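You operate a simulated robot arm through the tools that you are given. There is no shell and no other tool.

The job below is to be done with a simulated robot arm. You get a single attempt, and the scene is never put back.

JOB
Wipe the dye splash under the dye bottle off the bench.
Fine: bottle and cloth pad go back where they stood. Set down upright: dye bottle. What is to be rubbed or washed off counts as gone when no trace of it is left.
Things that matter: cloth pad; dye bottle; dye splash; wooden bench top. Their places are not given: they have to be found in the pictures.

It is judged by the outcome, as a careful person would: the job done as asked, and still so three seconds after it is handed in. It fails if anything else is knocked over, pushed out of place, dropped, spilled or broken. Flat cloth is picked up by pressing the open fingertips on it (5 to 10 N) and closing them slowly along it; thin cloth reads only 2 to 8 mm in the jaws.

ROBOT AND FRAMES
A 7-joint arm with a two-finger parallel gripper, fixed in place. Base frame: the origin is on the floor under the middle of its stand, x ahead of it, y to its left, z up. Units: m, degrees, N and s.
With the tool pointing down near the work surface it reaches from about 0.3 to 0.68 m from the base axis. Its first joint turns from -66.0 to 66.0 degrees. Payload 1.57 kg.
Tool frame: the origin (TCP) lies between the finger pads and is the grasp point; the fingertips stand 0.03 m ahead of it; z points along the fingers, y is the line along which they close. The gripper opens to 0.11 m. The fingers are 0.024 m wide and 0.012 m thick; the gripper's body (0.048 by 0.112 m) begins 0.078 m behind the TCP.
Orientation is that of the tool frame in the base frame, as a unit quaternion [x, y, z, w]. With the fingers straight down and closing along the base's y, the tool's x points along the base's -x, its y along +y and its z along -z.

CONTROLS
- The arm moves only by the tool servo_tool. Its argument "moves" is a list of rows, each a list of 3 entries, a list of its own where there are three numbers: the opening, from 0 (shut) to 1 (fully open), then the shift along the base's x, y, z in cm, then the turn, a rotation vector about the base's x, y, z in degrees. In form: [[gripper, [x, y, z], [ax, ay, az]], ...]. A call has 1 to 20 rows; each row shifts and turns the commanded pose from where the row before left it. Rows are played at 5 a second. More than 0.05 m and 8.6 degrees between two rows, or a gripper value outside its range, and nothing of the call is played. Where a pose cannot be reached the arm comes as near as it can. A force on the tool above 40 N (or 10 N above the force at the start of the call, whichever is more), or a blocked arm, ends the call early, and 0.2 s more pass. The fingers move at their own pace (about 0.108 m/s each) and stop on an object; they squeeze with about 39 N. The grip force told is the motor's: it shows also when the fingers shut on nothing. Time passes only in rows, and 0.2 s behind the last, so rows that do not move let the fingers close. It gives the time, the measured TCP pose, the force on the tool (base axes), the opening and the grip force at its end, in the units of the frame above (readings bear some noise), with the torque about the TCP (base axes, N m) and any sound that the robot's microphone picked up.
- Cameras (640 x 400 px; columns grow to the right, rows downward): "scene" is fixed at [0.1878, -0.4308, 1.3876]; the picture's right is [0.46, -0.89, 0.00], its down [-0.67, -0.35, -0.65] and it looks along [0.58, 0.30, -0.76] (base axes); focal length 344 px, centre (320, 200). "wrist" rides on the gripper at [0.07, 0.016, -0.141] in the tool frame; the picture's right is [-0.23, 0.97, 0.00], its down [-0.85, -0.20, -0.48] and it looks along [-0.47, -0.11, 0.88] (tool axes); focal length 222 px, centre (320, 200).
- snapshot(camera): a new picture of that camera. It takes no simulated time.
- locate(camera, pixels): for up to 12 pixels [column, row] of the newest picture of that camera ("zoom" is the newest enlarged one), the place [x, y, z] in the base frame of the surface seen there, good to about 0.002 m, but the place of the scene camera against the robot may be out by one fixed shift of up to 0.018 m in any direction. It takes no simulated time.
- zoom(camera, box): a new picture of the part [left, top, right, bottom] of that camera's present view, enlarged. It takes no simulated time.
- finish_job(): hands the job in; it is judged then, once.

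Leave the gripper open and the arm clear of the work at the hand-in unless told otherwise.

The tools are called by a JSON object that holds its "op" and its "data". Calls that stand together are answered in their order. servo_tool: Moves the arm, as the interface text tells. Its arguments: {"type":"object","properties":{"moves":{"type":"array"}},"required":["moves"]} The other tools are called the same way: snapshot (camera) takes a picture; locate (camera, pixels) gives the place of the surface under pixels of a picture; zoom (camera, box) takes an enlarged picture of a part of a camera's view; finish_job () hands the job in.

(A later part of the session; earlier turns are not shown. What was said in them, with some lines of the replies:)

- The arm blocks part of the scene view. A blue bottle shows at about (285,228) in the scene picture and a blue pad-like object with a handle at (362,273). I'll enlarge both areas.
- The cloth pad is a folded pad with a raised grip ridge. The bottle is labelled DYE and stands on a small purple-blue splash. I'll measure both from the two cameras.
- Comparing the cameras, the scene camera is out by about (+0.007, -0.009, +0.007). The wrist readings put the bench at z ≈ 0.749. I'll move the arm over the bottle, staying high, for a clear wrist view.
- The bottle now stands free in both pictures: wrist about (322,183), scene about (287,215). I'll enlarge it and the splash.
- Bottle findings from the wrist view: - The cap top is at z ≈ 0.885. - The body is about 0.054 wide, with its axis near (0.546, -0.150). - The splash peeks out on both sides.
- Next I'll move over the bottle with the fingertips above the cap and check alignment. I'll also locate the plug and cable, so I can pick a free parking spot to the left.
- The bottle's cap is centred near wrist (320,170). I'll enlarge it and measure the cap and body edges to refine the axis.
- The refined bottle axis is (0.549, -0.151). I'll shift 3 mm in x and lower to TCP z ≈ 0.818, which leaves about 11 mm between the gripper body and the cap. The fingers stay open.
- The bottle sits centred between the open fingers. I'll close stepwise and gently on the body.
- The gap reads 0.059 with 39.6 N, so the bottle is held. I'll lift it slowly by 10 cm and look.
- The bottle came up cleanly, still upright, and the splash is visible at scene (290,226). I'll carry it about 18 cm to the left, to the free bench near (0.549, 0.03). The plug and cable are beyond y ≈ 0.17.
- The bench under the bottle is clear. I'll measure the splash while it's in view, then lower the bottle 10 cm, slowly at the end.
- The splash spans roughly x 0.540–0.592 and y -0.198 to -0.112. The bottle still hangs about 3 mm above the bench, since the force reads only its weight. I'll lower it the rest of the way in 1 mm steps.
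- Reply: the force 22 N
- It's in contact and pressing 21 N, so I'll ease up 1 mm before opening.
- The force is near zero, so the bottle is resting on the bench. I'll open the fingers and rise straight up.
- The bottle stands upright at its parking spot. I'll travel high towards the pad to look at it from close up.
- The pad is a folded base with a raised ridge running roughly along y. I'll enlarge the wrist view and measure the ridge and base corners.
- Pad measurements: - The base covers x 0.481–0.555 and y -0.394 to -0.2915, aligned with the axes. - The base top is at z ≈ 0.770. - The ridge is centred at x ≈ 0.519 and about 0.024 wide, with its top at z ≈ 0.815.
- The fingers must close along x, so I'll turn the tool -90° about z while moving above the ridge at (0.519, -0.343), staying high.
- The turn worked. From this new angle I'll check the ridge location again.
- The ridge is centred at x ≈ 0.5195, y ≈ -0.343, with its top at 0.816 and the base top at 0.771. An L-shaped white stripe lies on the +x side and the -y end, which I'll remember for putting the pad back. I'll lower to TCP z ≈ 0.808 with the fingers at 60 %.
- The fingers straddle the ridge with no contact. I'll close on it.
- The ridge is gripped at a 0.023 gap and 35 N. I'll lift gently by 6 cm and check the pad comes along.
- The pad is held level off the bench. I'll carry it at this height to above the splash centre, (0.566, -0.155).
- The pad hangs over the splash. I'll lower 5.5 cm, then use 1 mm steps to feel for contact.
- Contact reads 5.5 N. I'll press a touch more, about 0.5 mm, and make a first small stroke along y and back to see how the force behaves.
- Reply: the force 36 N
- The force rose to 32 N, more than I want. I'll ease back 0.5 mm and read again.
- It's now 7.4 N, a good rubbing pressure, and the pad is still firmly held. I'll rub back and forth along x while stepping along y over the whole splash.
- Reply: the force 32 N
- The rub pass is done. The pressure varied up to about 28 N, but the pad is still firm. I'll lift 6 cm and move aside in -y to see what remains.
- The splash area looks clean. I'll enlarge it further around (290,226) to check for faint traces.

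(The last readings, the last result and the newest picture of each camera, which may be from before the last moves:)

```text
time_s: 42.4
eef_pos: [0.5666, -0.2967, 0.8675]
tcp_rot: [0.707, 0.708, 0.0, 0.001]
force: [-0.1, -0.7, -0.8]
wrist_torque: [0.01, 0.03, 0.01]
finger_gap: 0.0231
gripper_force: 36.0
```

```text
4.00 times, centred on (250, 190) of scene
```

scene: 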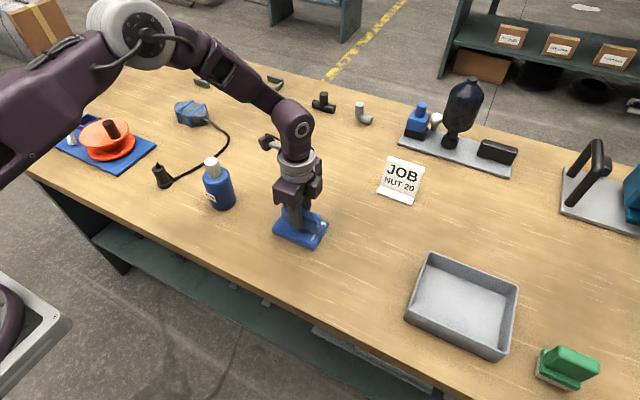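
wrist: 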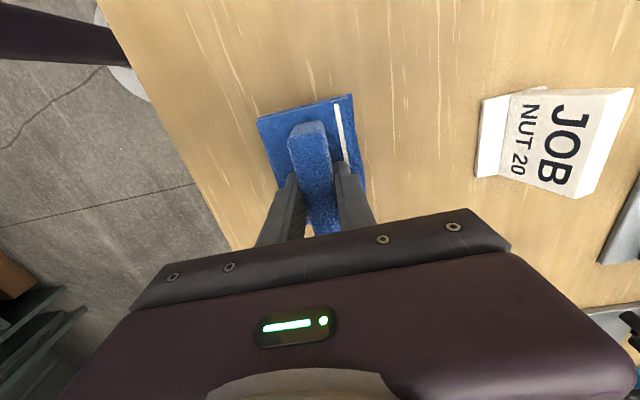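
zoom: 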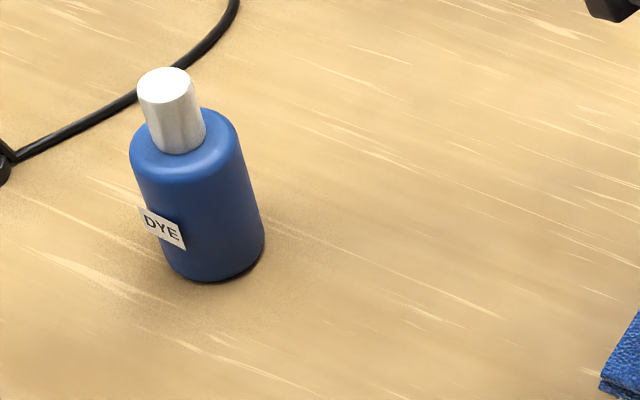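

No trace is visible. I'll bring the pad back above its old place, the exact reverse shift of (-4.65, -4.8) cm, and lower it to just above the bench.

{"op": "servo_tool", "data": {"moves": [[0.1, [-0.65, -0.8, 0], [0, 0, 0]], [0.1, [-1.5, -1.5, 0], [0, 0, 0]], [0.1, [-1.5, -1.5, 0], [0, 0, 0]], [0.1, [-1.0, -1.0, 0], [0, 0, 0]], [0.1, [0, 0, 0], [0, 0, 0]], [0.1, [0, 0, -1.0], [0, 0, 0]], [0.1, [0, 0, -2.0], [0, 0, 0]], [0.1, [0, 0, -1.5], [0, 0, 0]], [0.1, [0, 0, -0.8], [0, 0, 0]], [0.1, [0, 0, -0.4], [0, 0, 0]], [0.1, [0, 0, 0], [0, 0, 0]], [0.1, [0, 0, 0], [0, 0, 0]]]}}

{"op": "snapshot", "data": {"camera": "wrist"}}

{"op": "snapshot", "data": {"camera": "scene"}}

```text
time_s: 45.0
eef_pos: [0.519, -0.344, 0.811]
tcp_rot: [0.707, 0.707, 0.001, 0.001]
force: [-0.2, -0.1, -0.6]
wrist_torque: [0.0, -0.01, -0.01]
finger_gap: 0.0235
gripper_force: 35.2
```

```text
taken
```

wrist: 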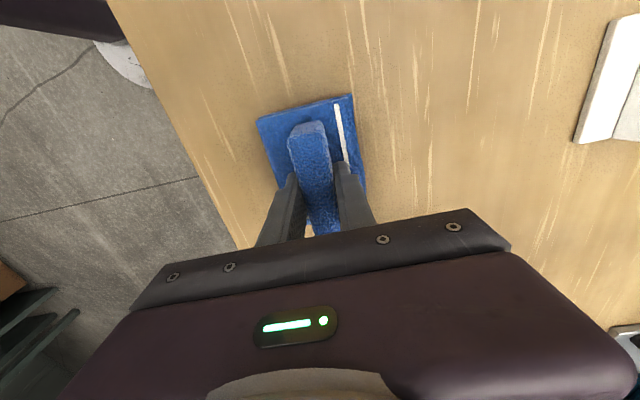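

```text
taken
```

scene: 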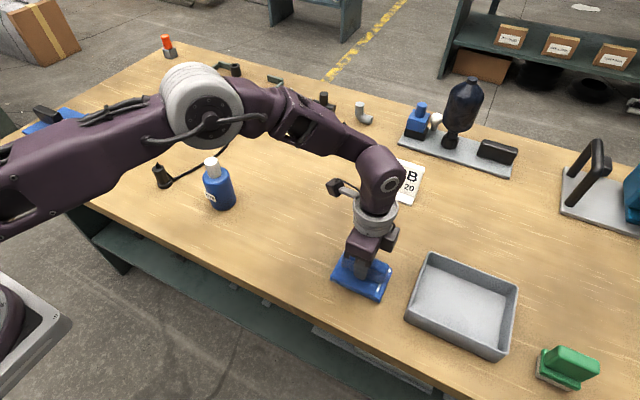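

The pad is 3 mm above its old spot and lined up. I'll set it down gently.

{"op": "servo_tool", "data": {"moves": [[0.1, [0, 0, -0.1], [0, 0, 0]], [0.1, [0, 0, -0.1], [0, 0, 0]], [0.1, [0, 0, 0], [0, 0, 0]]]}}

```text
time_s: 45.8
eef_pos: [0.5183, -0.3425, 0.8091]
tcp_rot: [0.708, 0.707, 0.0, 0.0]
force: [0.9, -0.6, -1.4]
wrist_torque: [0.02, 0.03, -0.02]
finger_gap: 0.0232
gripper_force: 35.6
```

{"op": "servo_tool", "data": {"moves": [[0.1, [0, 0, -0.1], [0, 0, 0]], [0.1, [0, 0, 0], [0, 0, 0]]]}}

```text
time_s: 46.4
eef_pos: [0.5185, -0.344, 0.808]
tcp_rot: [0.707, 0.707, 0.0, 0.0]
force: [0.9, 0.8, 2.0]
wrist_torque: [0.0, 0.08, -0.01]
finger_gap: 0.0234
gripper_force: 36.0
```

A light 2 N contact tells me the pad is resting on the bench. I'll open to 60 % and rise straight up.

{"op": "servo_tool", "data": {"moves": [[0.22, [0, 0, 0], [0, 0, 0]], [0.3, [0, 0, 0], [0, 0, 0]], [0.45, [0, 0, 0], [0, 0, 0]], [0.6, [0, 0, 0], [0, 0, 0]], [0.6, [0, 0, 0], [0, 0, 0]], [0.6, [0, 0, 1.0], [0, 0, 0]], [0.6, [0, 0, 2.0], [0, 0, 0]], [0.6, [0, 0, 3.0], [0, 0, 0]], [0.6, [0, 0, 3.0], [0, 0, 0]], [0.8, [0, 0, 3.0], [0, 0, 0]], [1, [0, 0, 3.0], [0, 0, 0]], [1, [0, 0, 0], [0, 0, 0]]]}}

{"op": "snapshot", "data": {"camera": "wrist"}}

{"op": "snapshot", "data": {"camera": "scene"}}

```text
time_s: 49.0
eef_pos: [0.5187, -0.3428, 0.9572]
tcp_rot: [0.707, 0.707, 0.0, 0.0]
force: [-0.3, -0.1, 0.3]
wrist_torque: [0.04, 0.04, 0.02]
finger_gap: 0.1101
gripper_force: 0.0
```

```text
taken
```

wrist: 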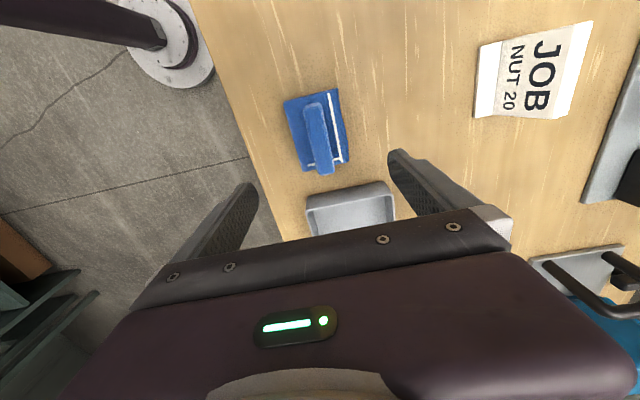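

```text
taken
```

scene: 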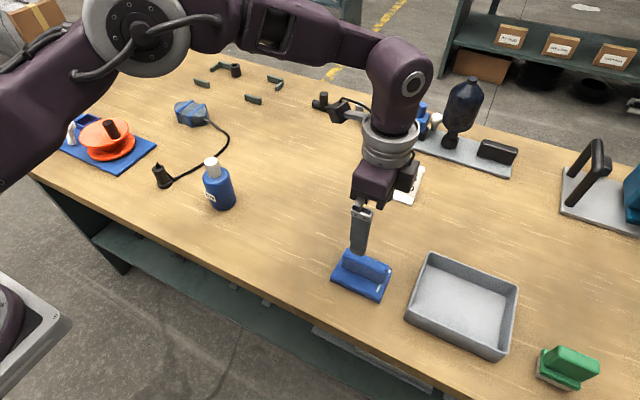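

The pad is back in place, with its L stripe on the same side. I'll turn the tool back +90° and move above the wiped area for a close wrist inspection.

{"op": "servo_tool", "data": {"moves": [[1, [-0.3, 1.6, 0], [0, 0, 7.5]], [1, [-0.3, 1.6, 0], [0, 0, 7.5]], [1, [-0.3, 1.6, 0], [0, 0, 7.5]], [1, [-0.3, 1.6, 0], [0, 0, 7.5]], [1, [-0.3, 1.6, 0], [0, 0, 7.5]], [1, [-0.3, 1.6, 0], [0, 0, 7.5]], [1, [-0.3, 1.6, 0], [0, 0, 7.5]], [1, [-0.3, 1.6, 0], [0, 0, 7.5]], [1, [-0.3, 1.6, 0], [0, 0, 7.5]], [1, [-0.3, 1.6, 0], [0, 0, 7.5]], [1, [-0.3, 1.6, 0], [0, 0, 7.5]], [1, [-0.3, 1.6, 0], [0, 0, 7.5]], [1, [0, 0, 0], [0, 0, 0]], [1, [0, 0, 0], [0, 0, 0]]]}}

{"op": "snapshot", "data": {"camera": "wrist"}}

{"op": "zoom", "data": {"camera": "wrist", "box": [240, 100, 400, 200]}}

{"op": "snapshot", "data": {"camera": "scene"}}

```text
time_s: 52.0
eef_pos: [0.4815, -0.1518, 0.9582]
tcp_rot: [0.0, 1.0, 0.0, 0.0]
force: [0.1, 0.4, -0.4]
wrist_torque: [-0.02, 0.0, 0.02]
finger_gap: 0.1102
gripper_force: 0.1
```

```text
taken
```

wrist: 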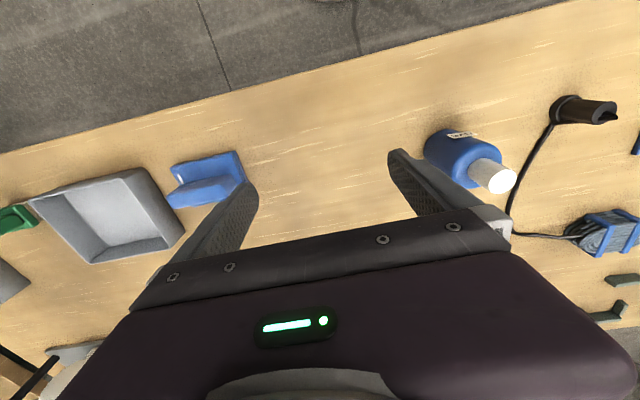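

```text
4.00 times, centred on (320, 150) of wrist
```

zoom: 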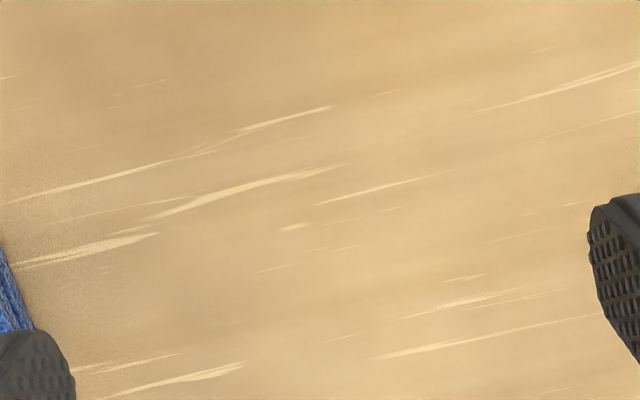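

```text
taken
```

scene: 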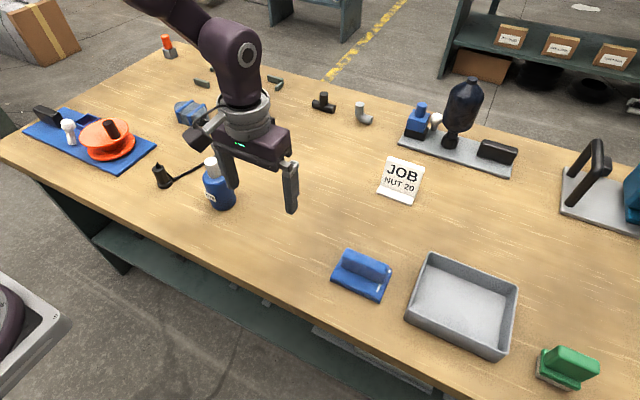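

The bench looks spotless in the close view. I'll confirm that this view really covers the old splash area, and check the pad's position.

{"op": "locate", "data": {"camera": "zoom", "pixels": [[10, 10], [630, 10], [100, 390], [560, 390], [320, 200]]}}

{"op": "zoom", "data": {"camera": "wrist", "box": [260, 130, 350, 230]}}

{"op": "locate", "data": {"camera": "scene", "pixels": [[331, 280], [380, 300], [392, 267], [345, 250], [370, 262], [365, 270]]}}

{"op": "locate", "data": {"camera": "wrist", "pixels": [[173, 168], [237, 152], [245, 175], [185, 190], [488, 175], [497, 180], [450, 150], [470, 150]]}}

```text
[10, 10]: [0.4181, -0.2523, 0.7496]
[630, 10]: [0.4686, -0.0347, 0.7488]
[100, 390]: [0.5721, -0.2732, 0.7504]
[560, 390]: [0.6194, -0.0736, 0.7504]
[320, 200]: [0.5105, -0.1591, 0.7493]
```

```text
4.00 times, centred on (305, 180) of wrist
```

zoom: 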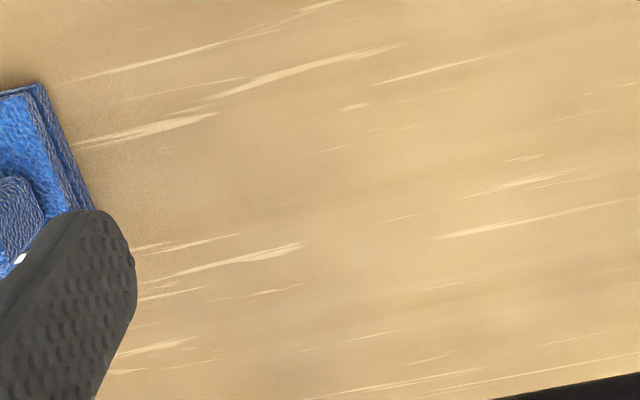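

```text
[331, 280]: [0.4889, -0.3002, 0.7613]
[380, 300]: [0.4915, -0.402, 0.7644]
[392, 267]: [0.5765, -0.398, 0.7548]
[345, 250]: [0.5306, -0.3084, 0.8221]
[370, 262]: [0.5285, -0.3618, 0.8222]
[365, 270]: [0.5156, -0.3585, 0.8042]
```

```text
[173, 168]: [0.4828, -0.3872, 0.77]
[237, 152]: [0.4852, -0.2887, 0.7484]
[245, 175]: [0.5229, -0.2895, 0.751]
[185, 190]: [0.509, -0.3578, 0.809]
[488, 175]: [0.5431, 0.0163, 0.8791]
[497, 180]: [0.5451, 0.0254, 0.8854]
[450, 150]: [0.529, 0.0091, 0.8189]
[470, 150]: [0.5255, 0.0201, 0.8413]
```

The views cover the whole splash area and there's no trace. The pad reads the same place as before, within 2 mm. Now for the bottle: I'll move above it at (0.549, 0.030).

{"op": "servo_tool", "data": {"moves": [[1, [0.75, 1.2, 0.5], [0, 0, 0]], [1, [1.0, 3.0, 0], [0, 0, 0]], [1, [1.0, 3.0, 0], [0, 0, 0]], [1, [1.0, 3.0, 0], [0, 0, 0]], [1, [1.0, 3.0, 0], [0, 0, 0]], [1, [1.0, 3.0, 0], [0, 0, 0]], [1, [1.0, 2.0, 0], [0, 0, 0]], [1, [0, 0, 0], [0, 0, 0]], [1, [0, 0, 0], [0, 0, 0]]]}}

{"op": "snapshot", "data": {"camera": "wrist"}}

{"op": "zoom", "data": {"camera": "wrist", "box": [270, 100, 366, 180]}}

```text
time_s: 54.0
eef_pos: [0.5507, 0.0307, 0.9615]
tcp_rot: [0.0, 1.0, -0.001, 0.001]
force: [0.3, 0.2, 0.7]
wrist_torque: [0.02, -0.03, 0.01]
finger_gap: 0.11
gripper_force: 0.0
```

```text
taken
```

wrist: 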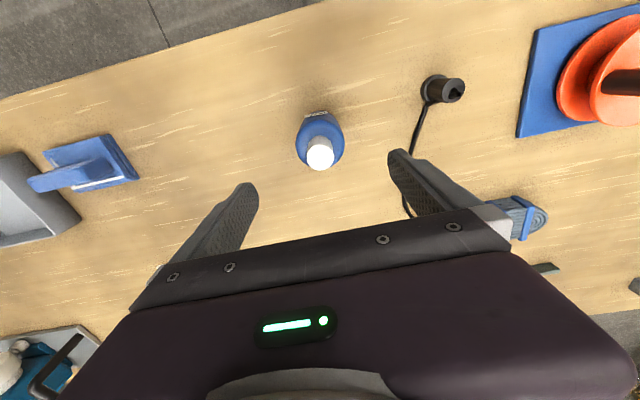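

```text
5.00 times, centred on (318, 140) of wrist
```

zoom: 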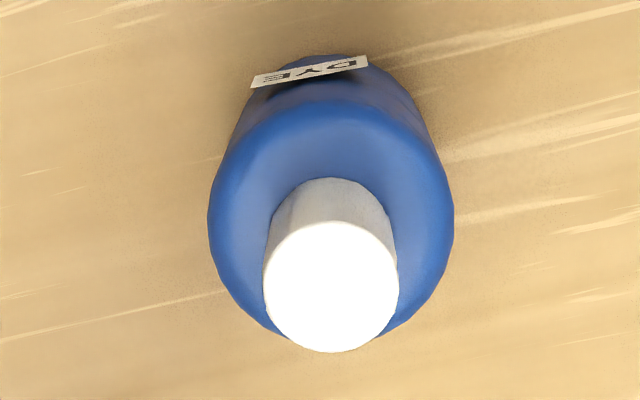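

The bottle is aligned between the fingers. I'll lower 14.2 cm to the same grip height.

{"op": "servo_tool", "data": {"moves": [[1, [0, 0, -2.0], [0, 0, 0]], [1, [0, 0, -2.5], [0, 0, 0]], [1, [0, 0, -2.5], [0, 0, 0]], [1, [0, 0, -2.5], [0, 0, 0]], [1, [0, 0, -2.0], [0, 0, 0]], [1, [0, 0, -1.5], [0, 0, 0]], [1, [0, 0, -1.2], [0, 0, 0]], [1, [0, 0, 0], [0, 0, 0]], [1, [0, 0, 0], [0, 0, 0]]]}}

{"op": "snapshot", "data": {"camera": "wrist"}}

```text
time_s: 56.0
eef_pos: [0.5505, 0.0305, 0.8196]
tcp_rot: [0.001, 1.0, 0.0, 0.0]
force: [-0.1, 0.6, -0.8]
wrist_torque: [0.01, -0.02, -0.04]
finger_gap: 0.1097
gripper_force: 0.1
```

```text
taken
```

wrist: 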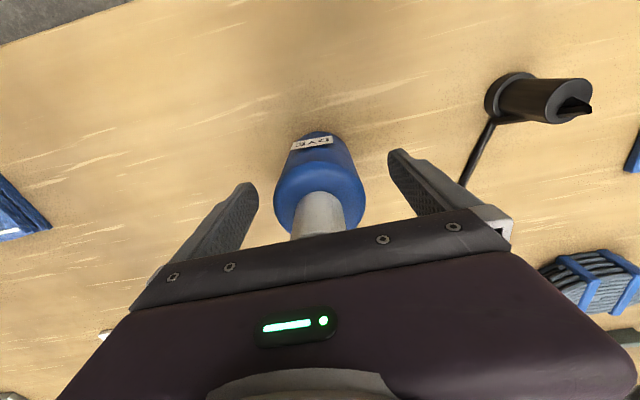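

The bottle is centred again and clear of the plug. I'll close gently and lift 10 cm.

{"op": "servo_tool", "data": {"moves": [[0.8, [0, 0, 0], [0, 0, 0]], [0.65, [0, 0, 0], [0, 0, 0]], [0.55, [0, 0, 0], [0, 0, 0]], [0.5, [0, 0, 0], [0, 0, 0]], [0.45, [0, 0, 0], [0, 0, 0]], [0.42, [0, 0, 0], [0, 0, 0]], [0.42, [0, 0, 0], [0, 0, 0]]]}}

{"op": "servo_tool", "data": {"moves": [[0.42, [0, 0, 0.5], [0, 0, 0]], [0.42, [0, 0, 1.0], [0, 0, 0]], [0.42, [0, 0, 1.5], [0, 0, 0]], [0.42, [0, 0, 2.0], [0, 0, 0]], [0.42, [0, 0, 2.0], [0, 0, 0]], [0.42, [0, 0, 2.0], [0, 0, 0]], [0.42, [0, 0, 1.0], [0, 0, 0]], [0.42, [0, 0, 0], [0, 0, 0]]]}}

```text
time_s: 57.6
eef_pos: [0.5515, 0.0315, 0.8209]
tcp_rot: [0.001, 1.0, 0.0, 0.0]
force: [-0.8, -0.1, 0.6]
wrist_torque: [-0.08, 0.01, -0.02]
finger_gap: 0.0593
gripper_force: 38.9
```

```text
time_s: 59.4
eef_pos: [0.5504, 0.0312, 0.9206]
tcp_rot: [0.0, 1.0, 0.0, 0.0]
force: [-0.5, 0.7, -2.4]
wrist_torque: [-0.01, -0.02, 0.0]
finger_gap: 0.0593
gripper_force: 39.3
```

The bottle is held and lifted. I'll carry it back 18.2 cm in -y, with 1 mm of x correction, to (0.549, -0.151).

{"op": "servo_tool", "data": {"moves": [[0.42, [0, -1.0, 0], [0, 0, 0]], [0.42, [-0.1, -2.0, 0], [0, 0, 0]], [0.42, [0, -2.5, 0], [0, 0, 0]], [0.42, [0, -2.5, 0], [0, 0, 0]], [0.42, [0, -2.5, 0], [0, 0, 0]], [0.42, [0, -2.5, 0], [0, 0, 0]], [0.42, [0, -2.5, 0], [0, 0, 0]], [0.42, [0, -1.7, 0], [0, 0, 0]], [0.42, [0, -1.0, 0], [0, 0, 0]], [0.42, [0, 0, 0], [0, 0, 0]], [0.42, [0, 0, 0], [0, 0, 0]]]}}

{"op": "snapshot", "data": {"camera": "wrist"}}

{"op": "snapshot", "data": {"camera": "scene"}}

```text
time_s: 61.8
eef_pos: [0.5499, -0.1518, 0.921]
tcp_rot: [0.0, 1.0, 0.0, 0.0]
force: [0.2, 0.1, -2.4]
wrist_torque: [0.01, 0.01, -0.02]
finger_gap: 0.0591
gripper_force: 38.8
```

```text
taken
```

wrist: 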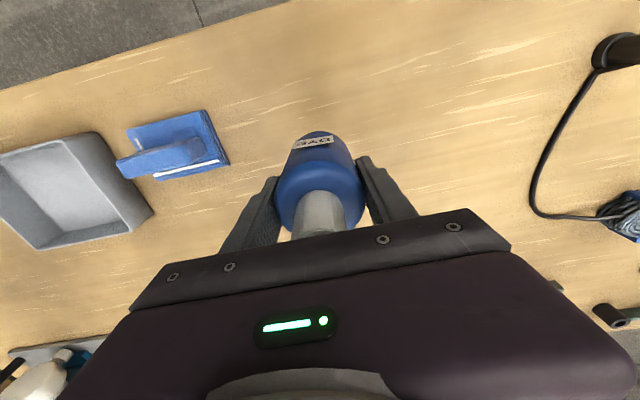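

```text
taken
```

scene: 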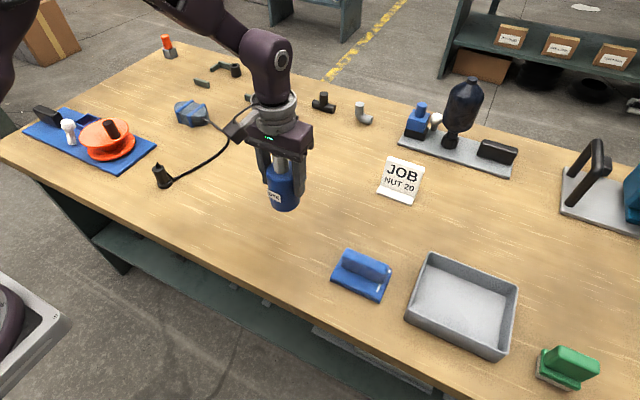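

The bottle is over its old spot, and the parking spot is clean too. I'll lower 9.7 cm, then feel for the bench.

{"op": "servo_tool", "data": {"moves": [[0.42, [0, 0, -1.0], [0, 0, 0]], [0.42, [0, 0, -2.0], [0, 0, 0]], [0.42, [0, 0, -2.0], [0, 0, 0]], [0.42, [0, 0, -2.0], [0, 0, 0]], [0.42, [0, 0, -1.5], [0, 0, 0]], [0.42, [0, 0, -0.7], [0, 0, 0]], [0.42, [0, 0, -0.3], [0, 0, 0]], [0.42, [0, 0, -0.2], [0, 0, 0]], [0.42, [0, 0, 0], [0, 0, 0]]]}}

{"op": "servo_tool", "data": {"moves": [[0.42, [0, 0, -0.1], [0, 0, 0]], [0.42, [0, 0, -0.1], [0, 0, 0]], [0.42, [0, 0, 0], [0, 0, 0]]]}}

```text
time_s: 63.8
eef_pos: [0.5508, -0.1528, 0.8225]
tcp_rot: [0.001, 1.0, -0.001, 0.001]
force: [0.2, 0.7, -2.3]
wrist_torque: [0.01, -0.01, -0.01]
finger_gap: 0.0593
gripper_force: 39.0
```

```text
time_s: 64.6
eef_pos: [0.5489, -0.1514, 0.8226]
tcp_rot: [-0.001, 1.0, 0.0, 0.001]
force: [-1.5, -1.1, 17.8]
wrist_torque: [0.38, 0.37, 0.18]
finger_gap: 0.059
gripper_force: 38.9
```

The bottle is touching and pressing 18 N. I'll ease up 1 mm and read.

{"op": "servo_tool", "data": {"moves": [[0.42, [0, 0, 0.1], [0, 0, 0]], [0.42, [0, 0, 0], [0, 0, 0]]]}}

```text
time_s: 65.2
eef_pos: [0.5487, -0.1516, 0.8221]
tcp_rot: [0.0, 1.0, 0.001, -0.001]
force: [-0.1, -0.2, -2.6]
wrist_torque: [-0.01, -0.01, 0.02]
finger_gap: 0.0591
gripper_force: 39.3
```

It reads -2.6 N, so the bottle hangs a hair above the bench. I'll lower half a millimetre.

{"op": "servo_tool", "data": {"moves": [[0.42, [0, 0, -0.05], [0, 0, 0]], [0.42, [0, 0, 0], [0, 0, 0]]]}}

```text
time_s: 65.8
eef_pos: [0.5488, -0.1516, 0.8225]
tcp_rot: [0.001, 1.0, 0.001, 0.0]
force: [-0.8, 0.3, 1.6]
wrist_torque: [0.06, 0.0, 0.0]
finger_gap: 0.0592
gripper_force: 39.2
```

The contact is light and the bottle stands on the bench. I'll open evenly and rise straight up.

{"op": "servo_tool", "data": {"moves": [[0.56, [0, 0, 0], [0, 0, 0]], [0.65, [0, 0, 0], [0, 0, 0]], [0.8, [0, 0, 0], [0, 0, 0]], [1, [0, 0, 0], [0, 0, 0]], [1, [0, 0, 0], [0, 0, 0]], [1, [0, 0, 1.0], [0, 0, 0]], [1, [0, 0, 2.0], [0, 0, 0]], [1, [0, 0, 3.0], [0, 0, 0]], [1, [0, 0, 3.0], [0, 0, 0]], [1, [0, 0, 3.0], [0, 0, 0]], [1, [0, 0, 3.0], [0, 0, 0]], [1, [0, 0, 0], [0, 0, 0]]]}}

{"op": "snapshot", "data": {"camera": "wrist"}}

{"op": "snapshot", "data": {"camera": "scene"}}

```text
time_s: 68.4
eef_pos: [0.5494, -0.1512, 0.9722]
tcp_rot: [0.0, 1.0, 0.0, 0.0]
force: [0.5, -0.4, -0.5]
wrist_torque: [0.0, -0.01, -0.01]
finger_gap: 0.1099
gripper_force: 0.1
```

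```text
taken
```

wrist: 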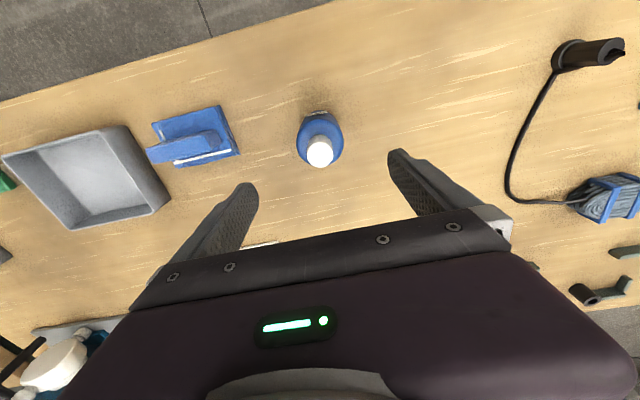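

```text
taken
```

scene: 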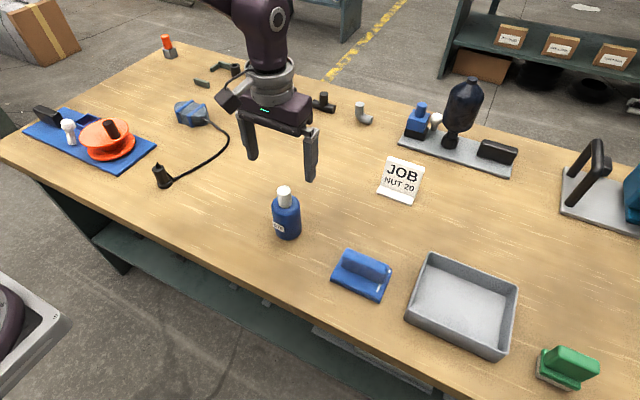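

The bottle stands upright at its old spot, same scene pixels as before. I'll raise the arm, pull it back clear of the work, and take a last look.

{"op": "servo_tool", "data": {"moves": [[1, [0, 0, 3.0], [0, 0, 0]], [1, [0, 0, 3.0], [0, 0, 0]], [1, [-2.0, 1.0, 2.0], [0, 0, 0]], [1, [-3.0, 1.5, 1.0], [0, 0, 0]], [1, [-3.0, 1.5, 0], [0, 0, 0]], [1, [-3.0, 1.5, 0], [0, 0, 0]], [1, [-3.0, 1.5, 0], [0, 0, 0]], [1, [-3.0, 1.5, 0], [0, 0, 0]], [1, [0, 0, 0], [0, 0, 0]], [1, [0, 0, 0], [0, 0, 0]]]}}

{"op": "snapshot", "data": {"camera": "scene"}}

{"op": "zoom", "data": {"camera": "scene", "box": [240, 170, 420, 310]}}

{"op": "snapshot", "data": {"camera": "wrist"}}

```text
time_s: 70.6
eef_pos: [0.3792, -0.0667, 1.0623]
tcp_rot: [0.001, 1.0, 0.0, 0.0]
force: [0.5, 0.2, -1.1]
wrist_torque: [-0.02, 0.01, 0.01]
finger_gap: 0.1099
gripper_force: 0.1
```

```text
taken
```

scene: 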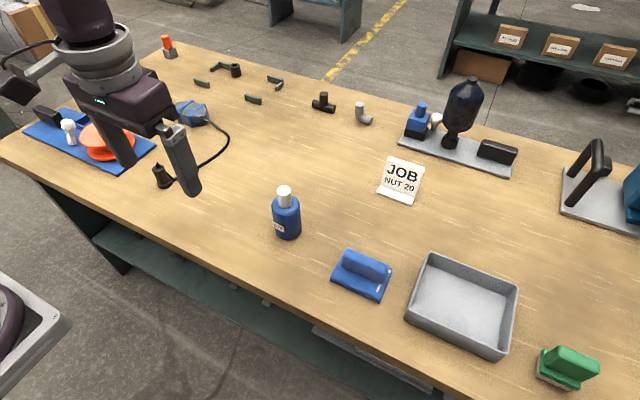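

```text
2.86 times, centred on (330, 240) of scene
```

zoom: 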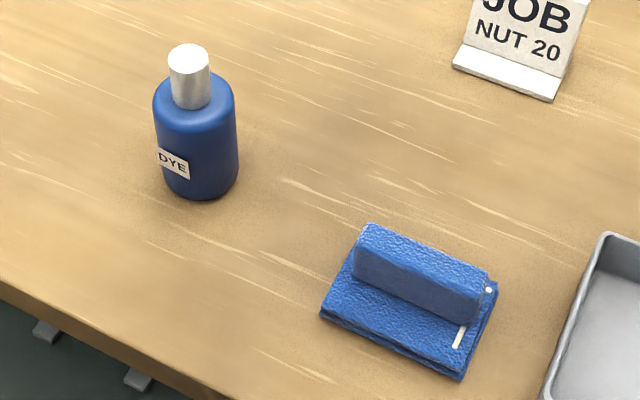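

```text
taken
```

wrist: 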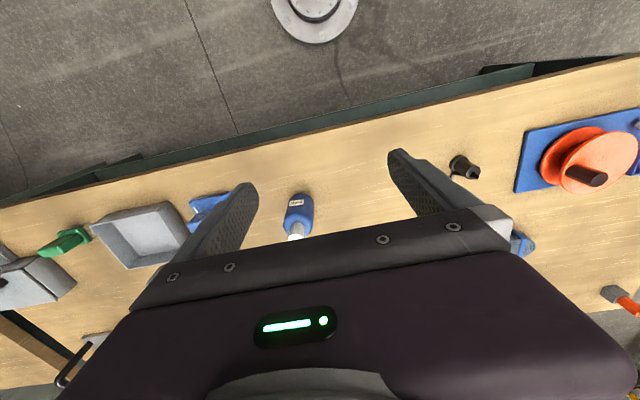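

The bench shows no dye. The bottle stands upright at its old place, the pad lies where it was, and nothing else has moved. The gripper is open and the arm is clear, so I'm handing the job in.

{"op": "finish_job", "data": {}}

```text
The job is handed in.
```

The dye splash is wiped off the bench. Close-up views from both cameras, taken before the bottle went back, showed no trace of it.

- **Bottle:** it stands upright back at its old spot, about (0.549, -0.151). While I wiped, I parked it on clear bench to the left, and it left no mark there.
- **Cloth pad:** it is back where it lay, within about 2 mm, and facing the same way.
- **Rubbing pressure:** it varied while I wiped, reaching about 32 N at one point. The pad stayed firmly held, and I saw no damage to it or the bench.

Nothing else was moved or knocked over. The gripper is open and the arm is clear of the work.
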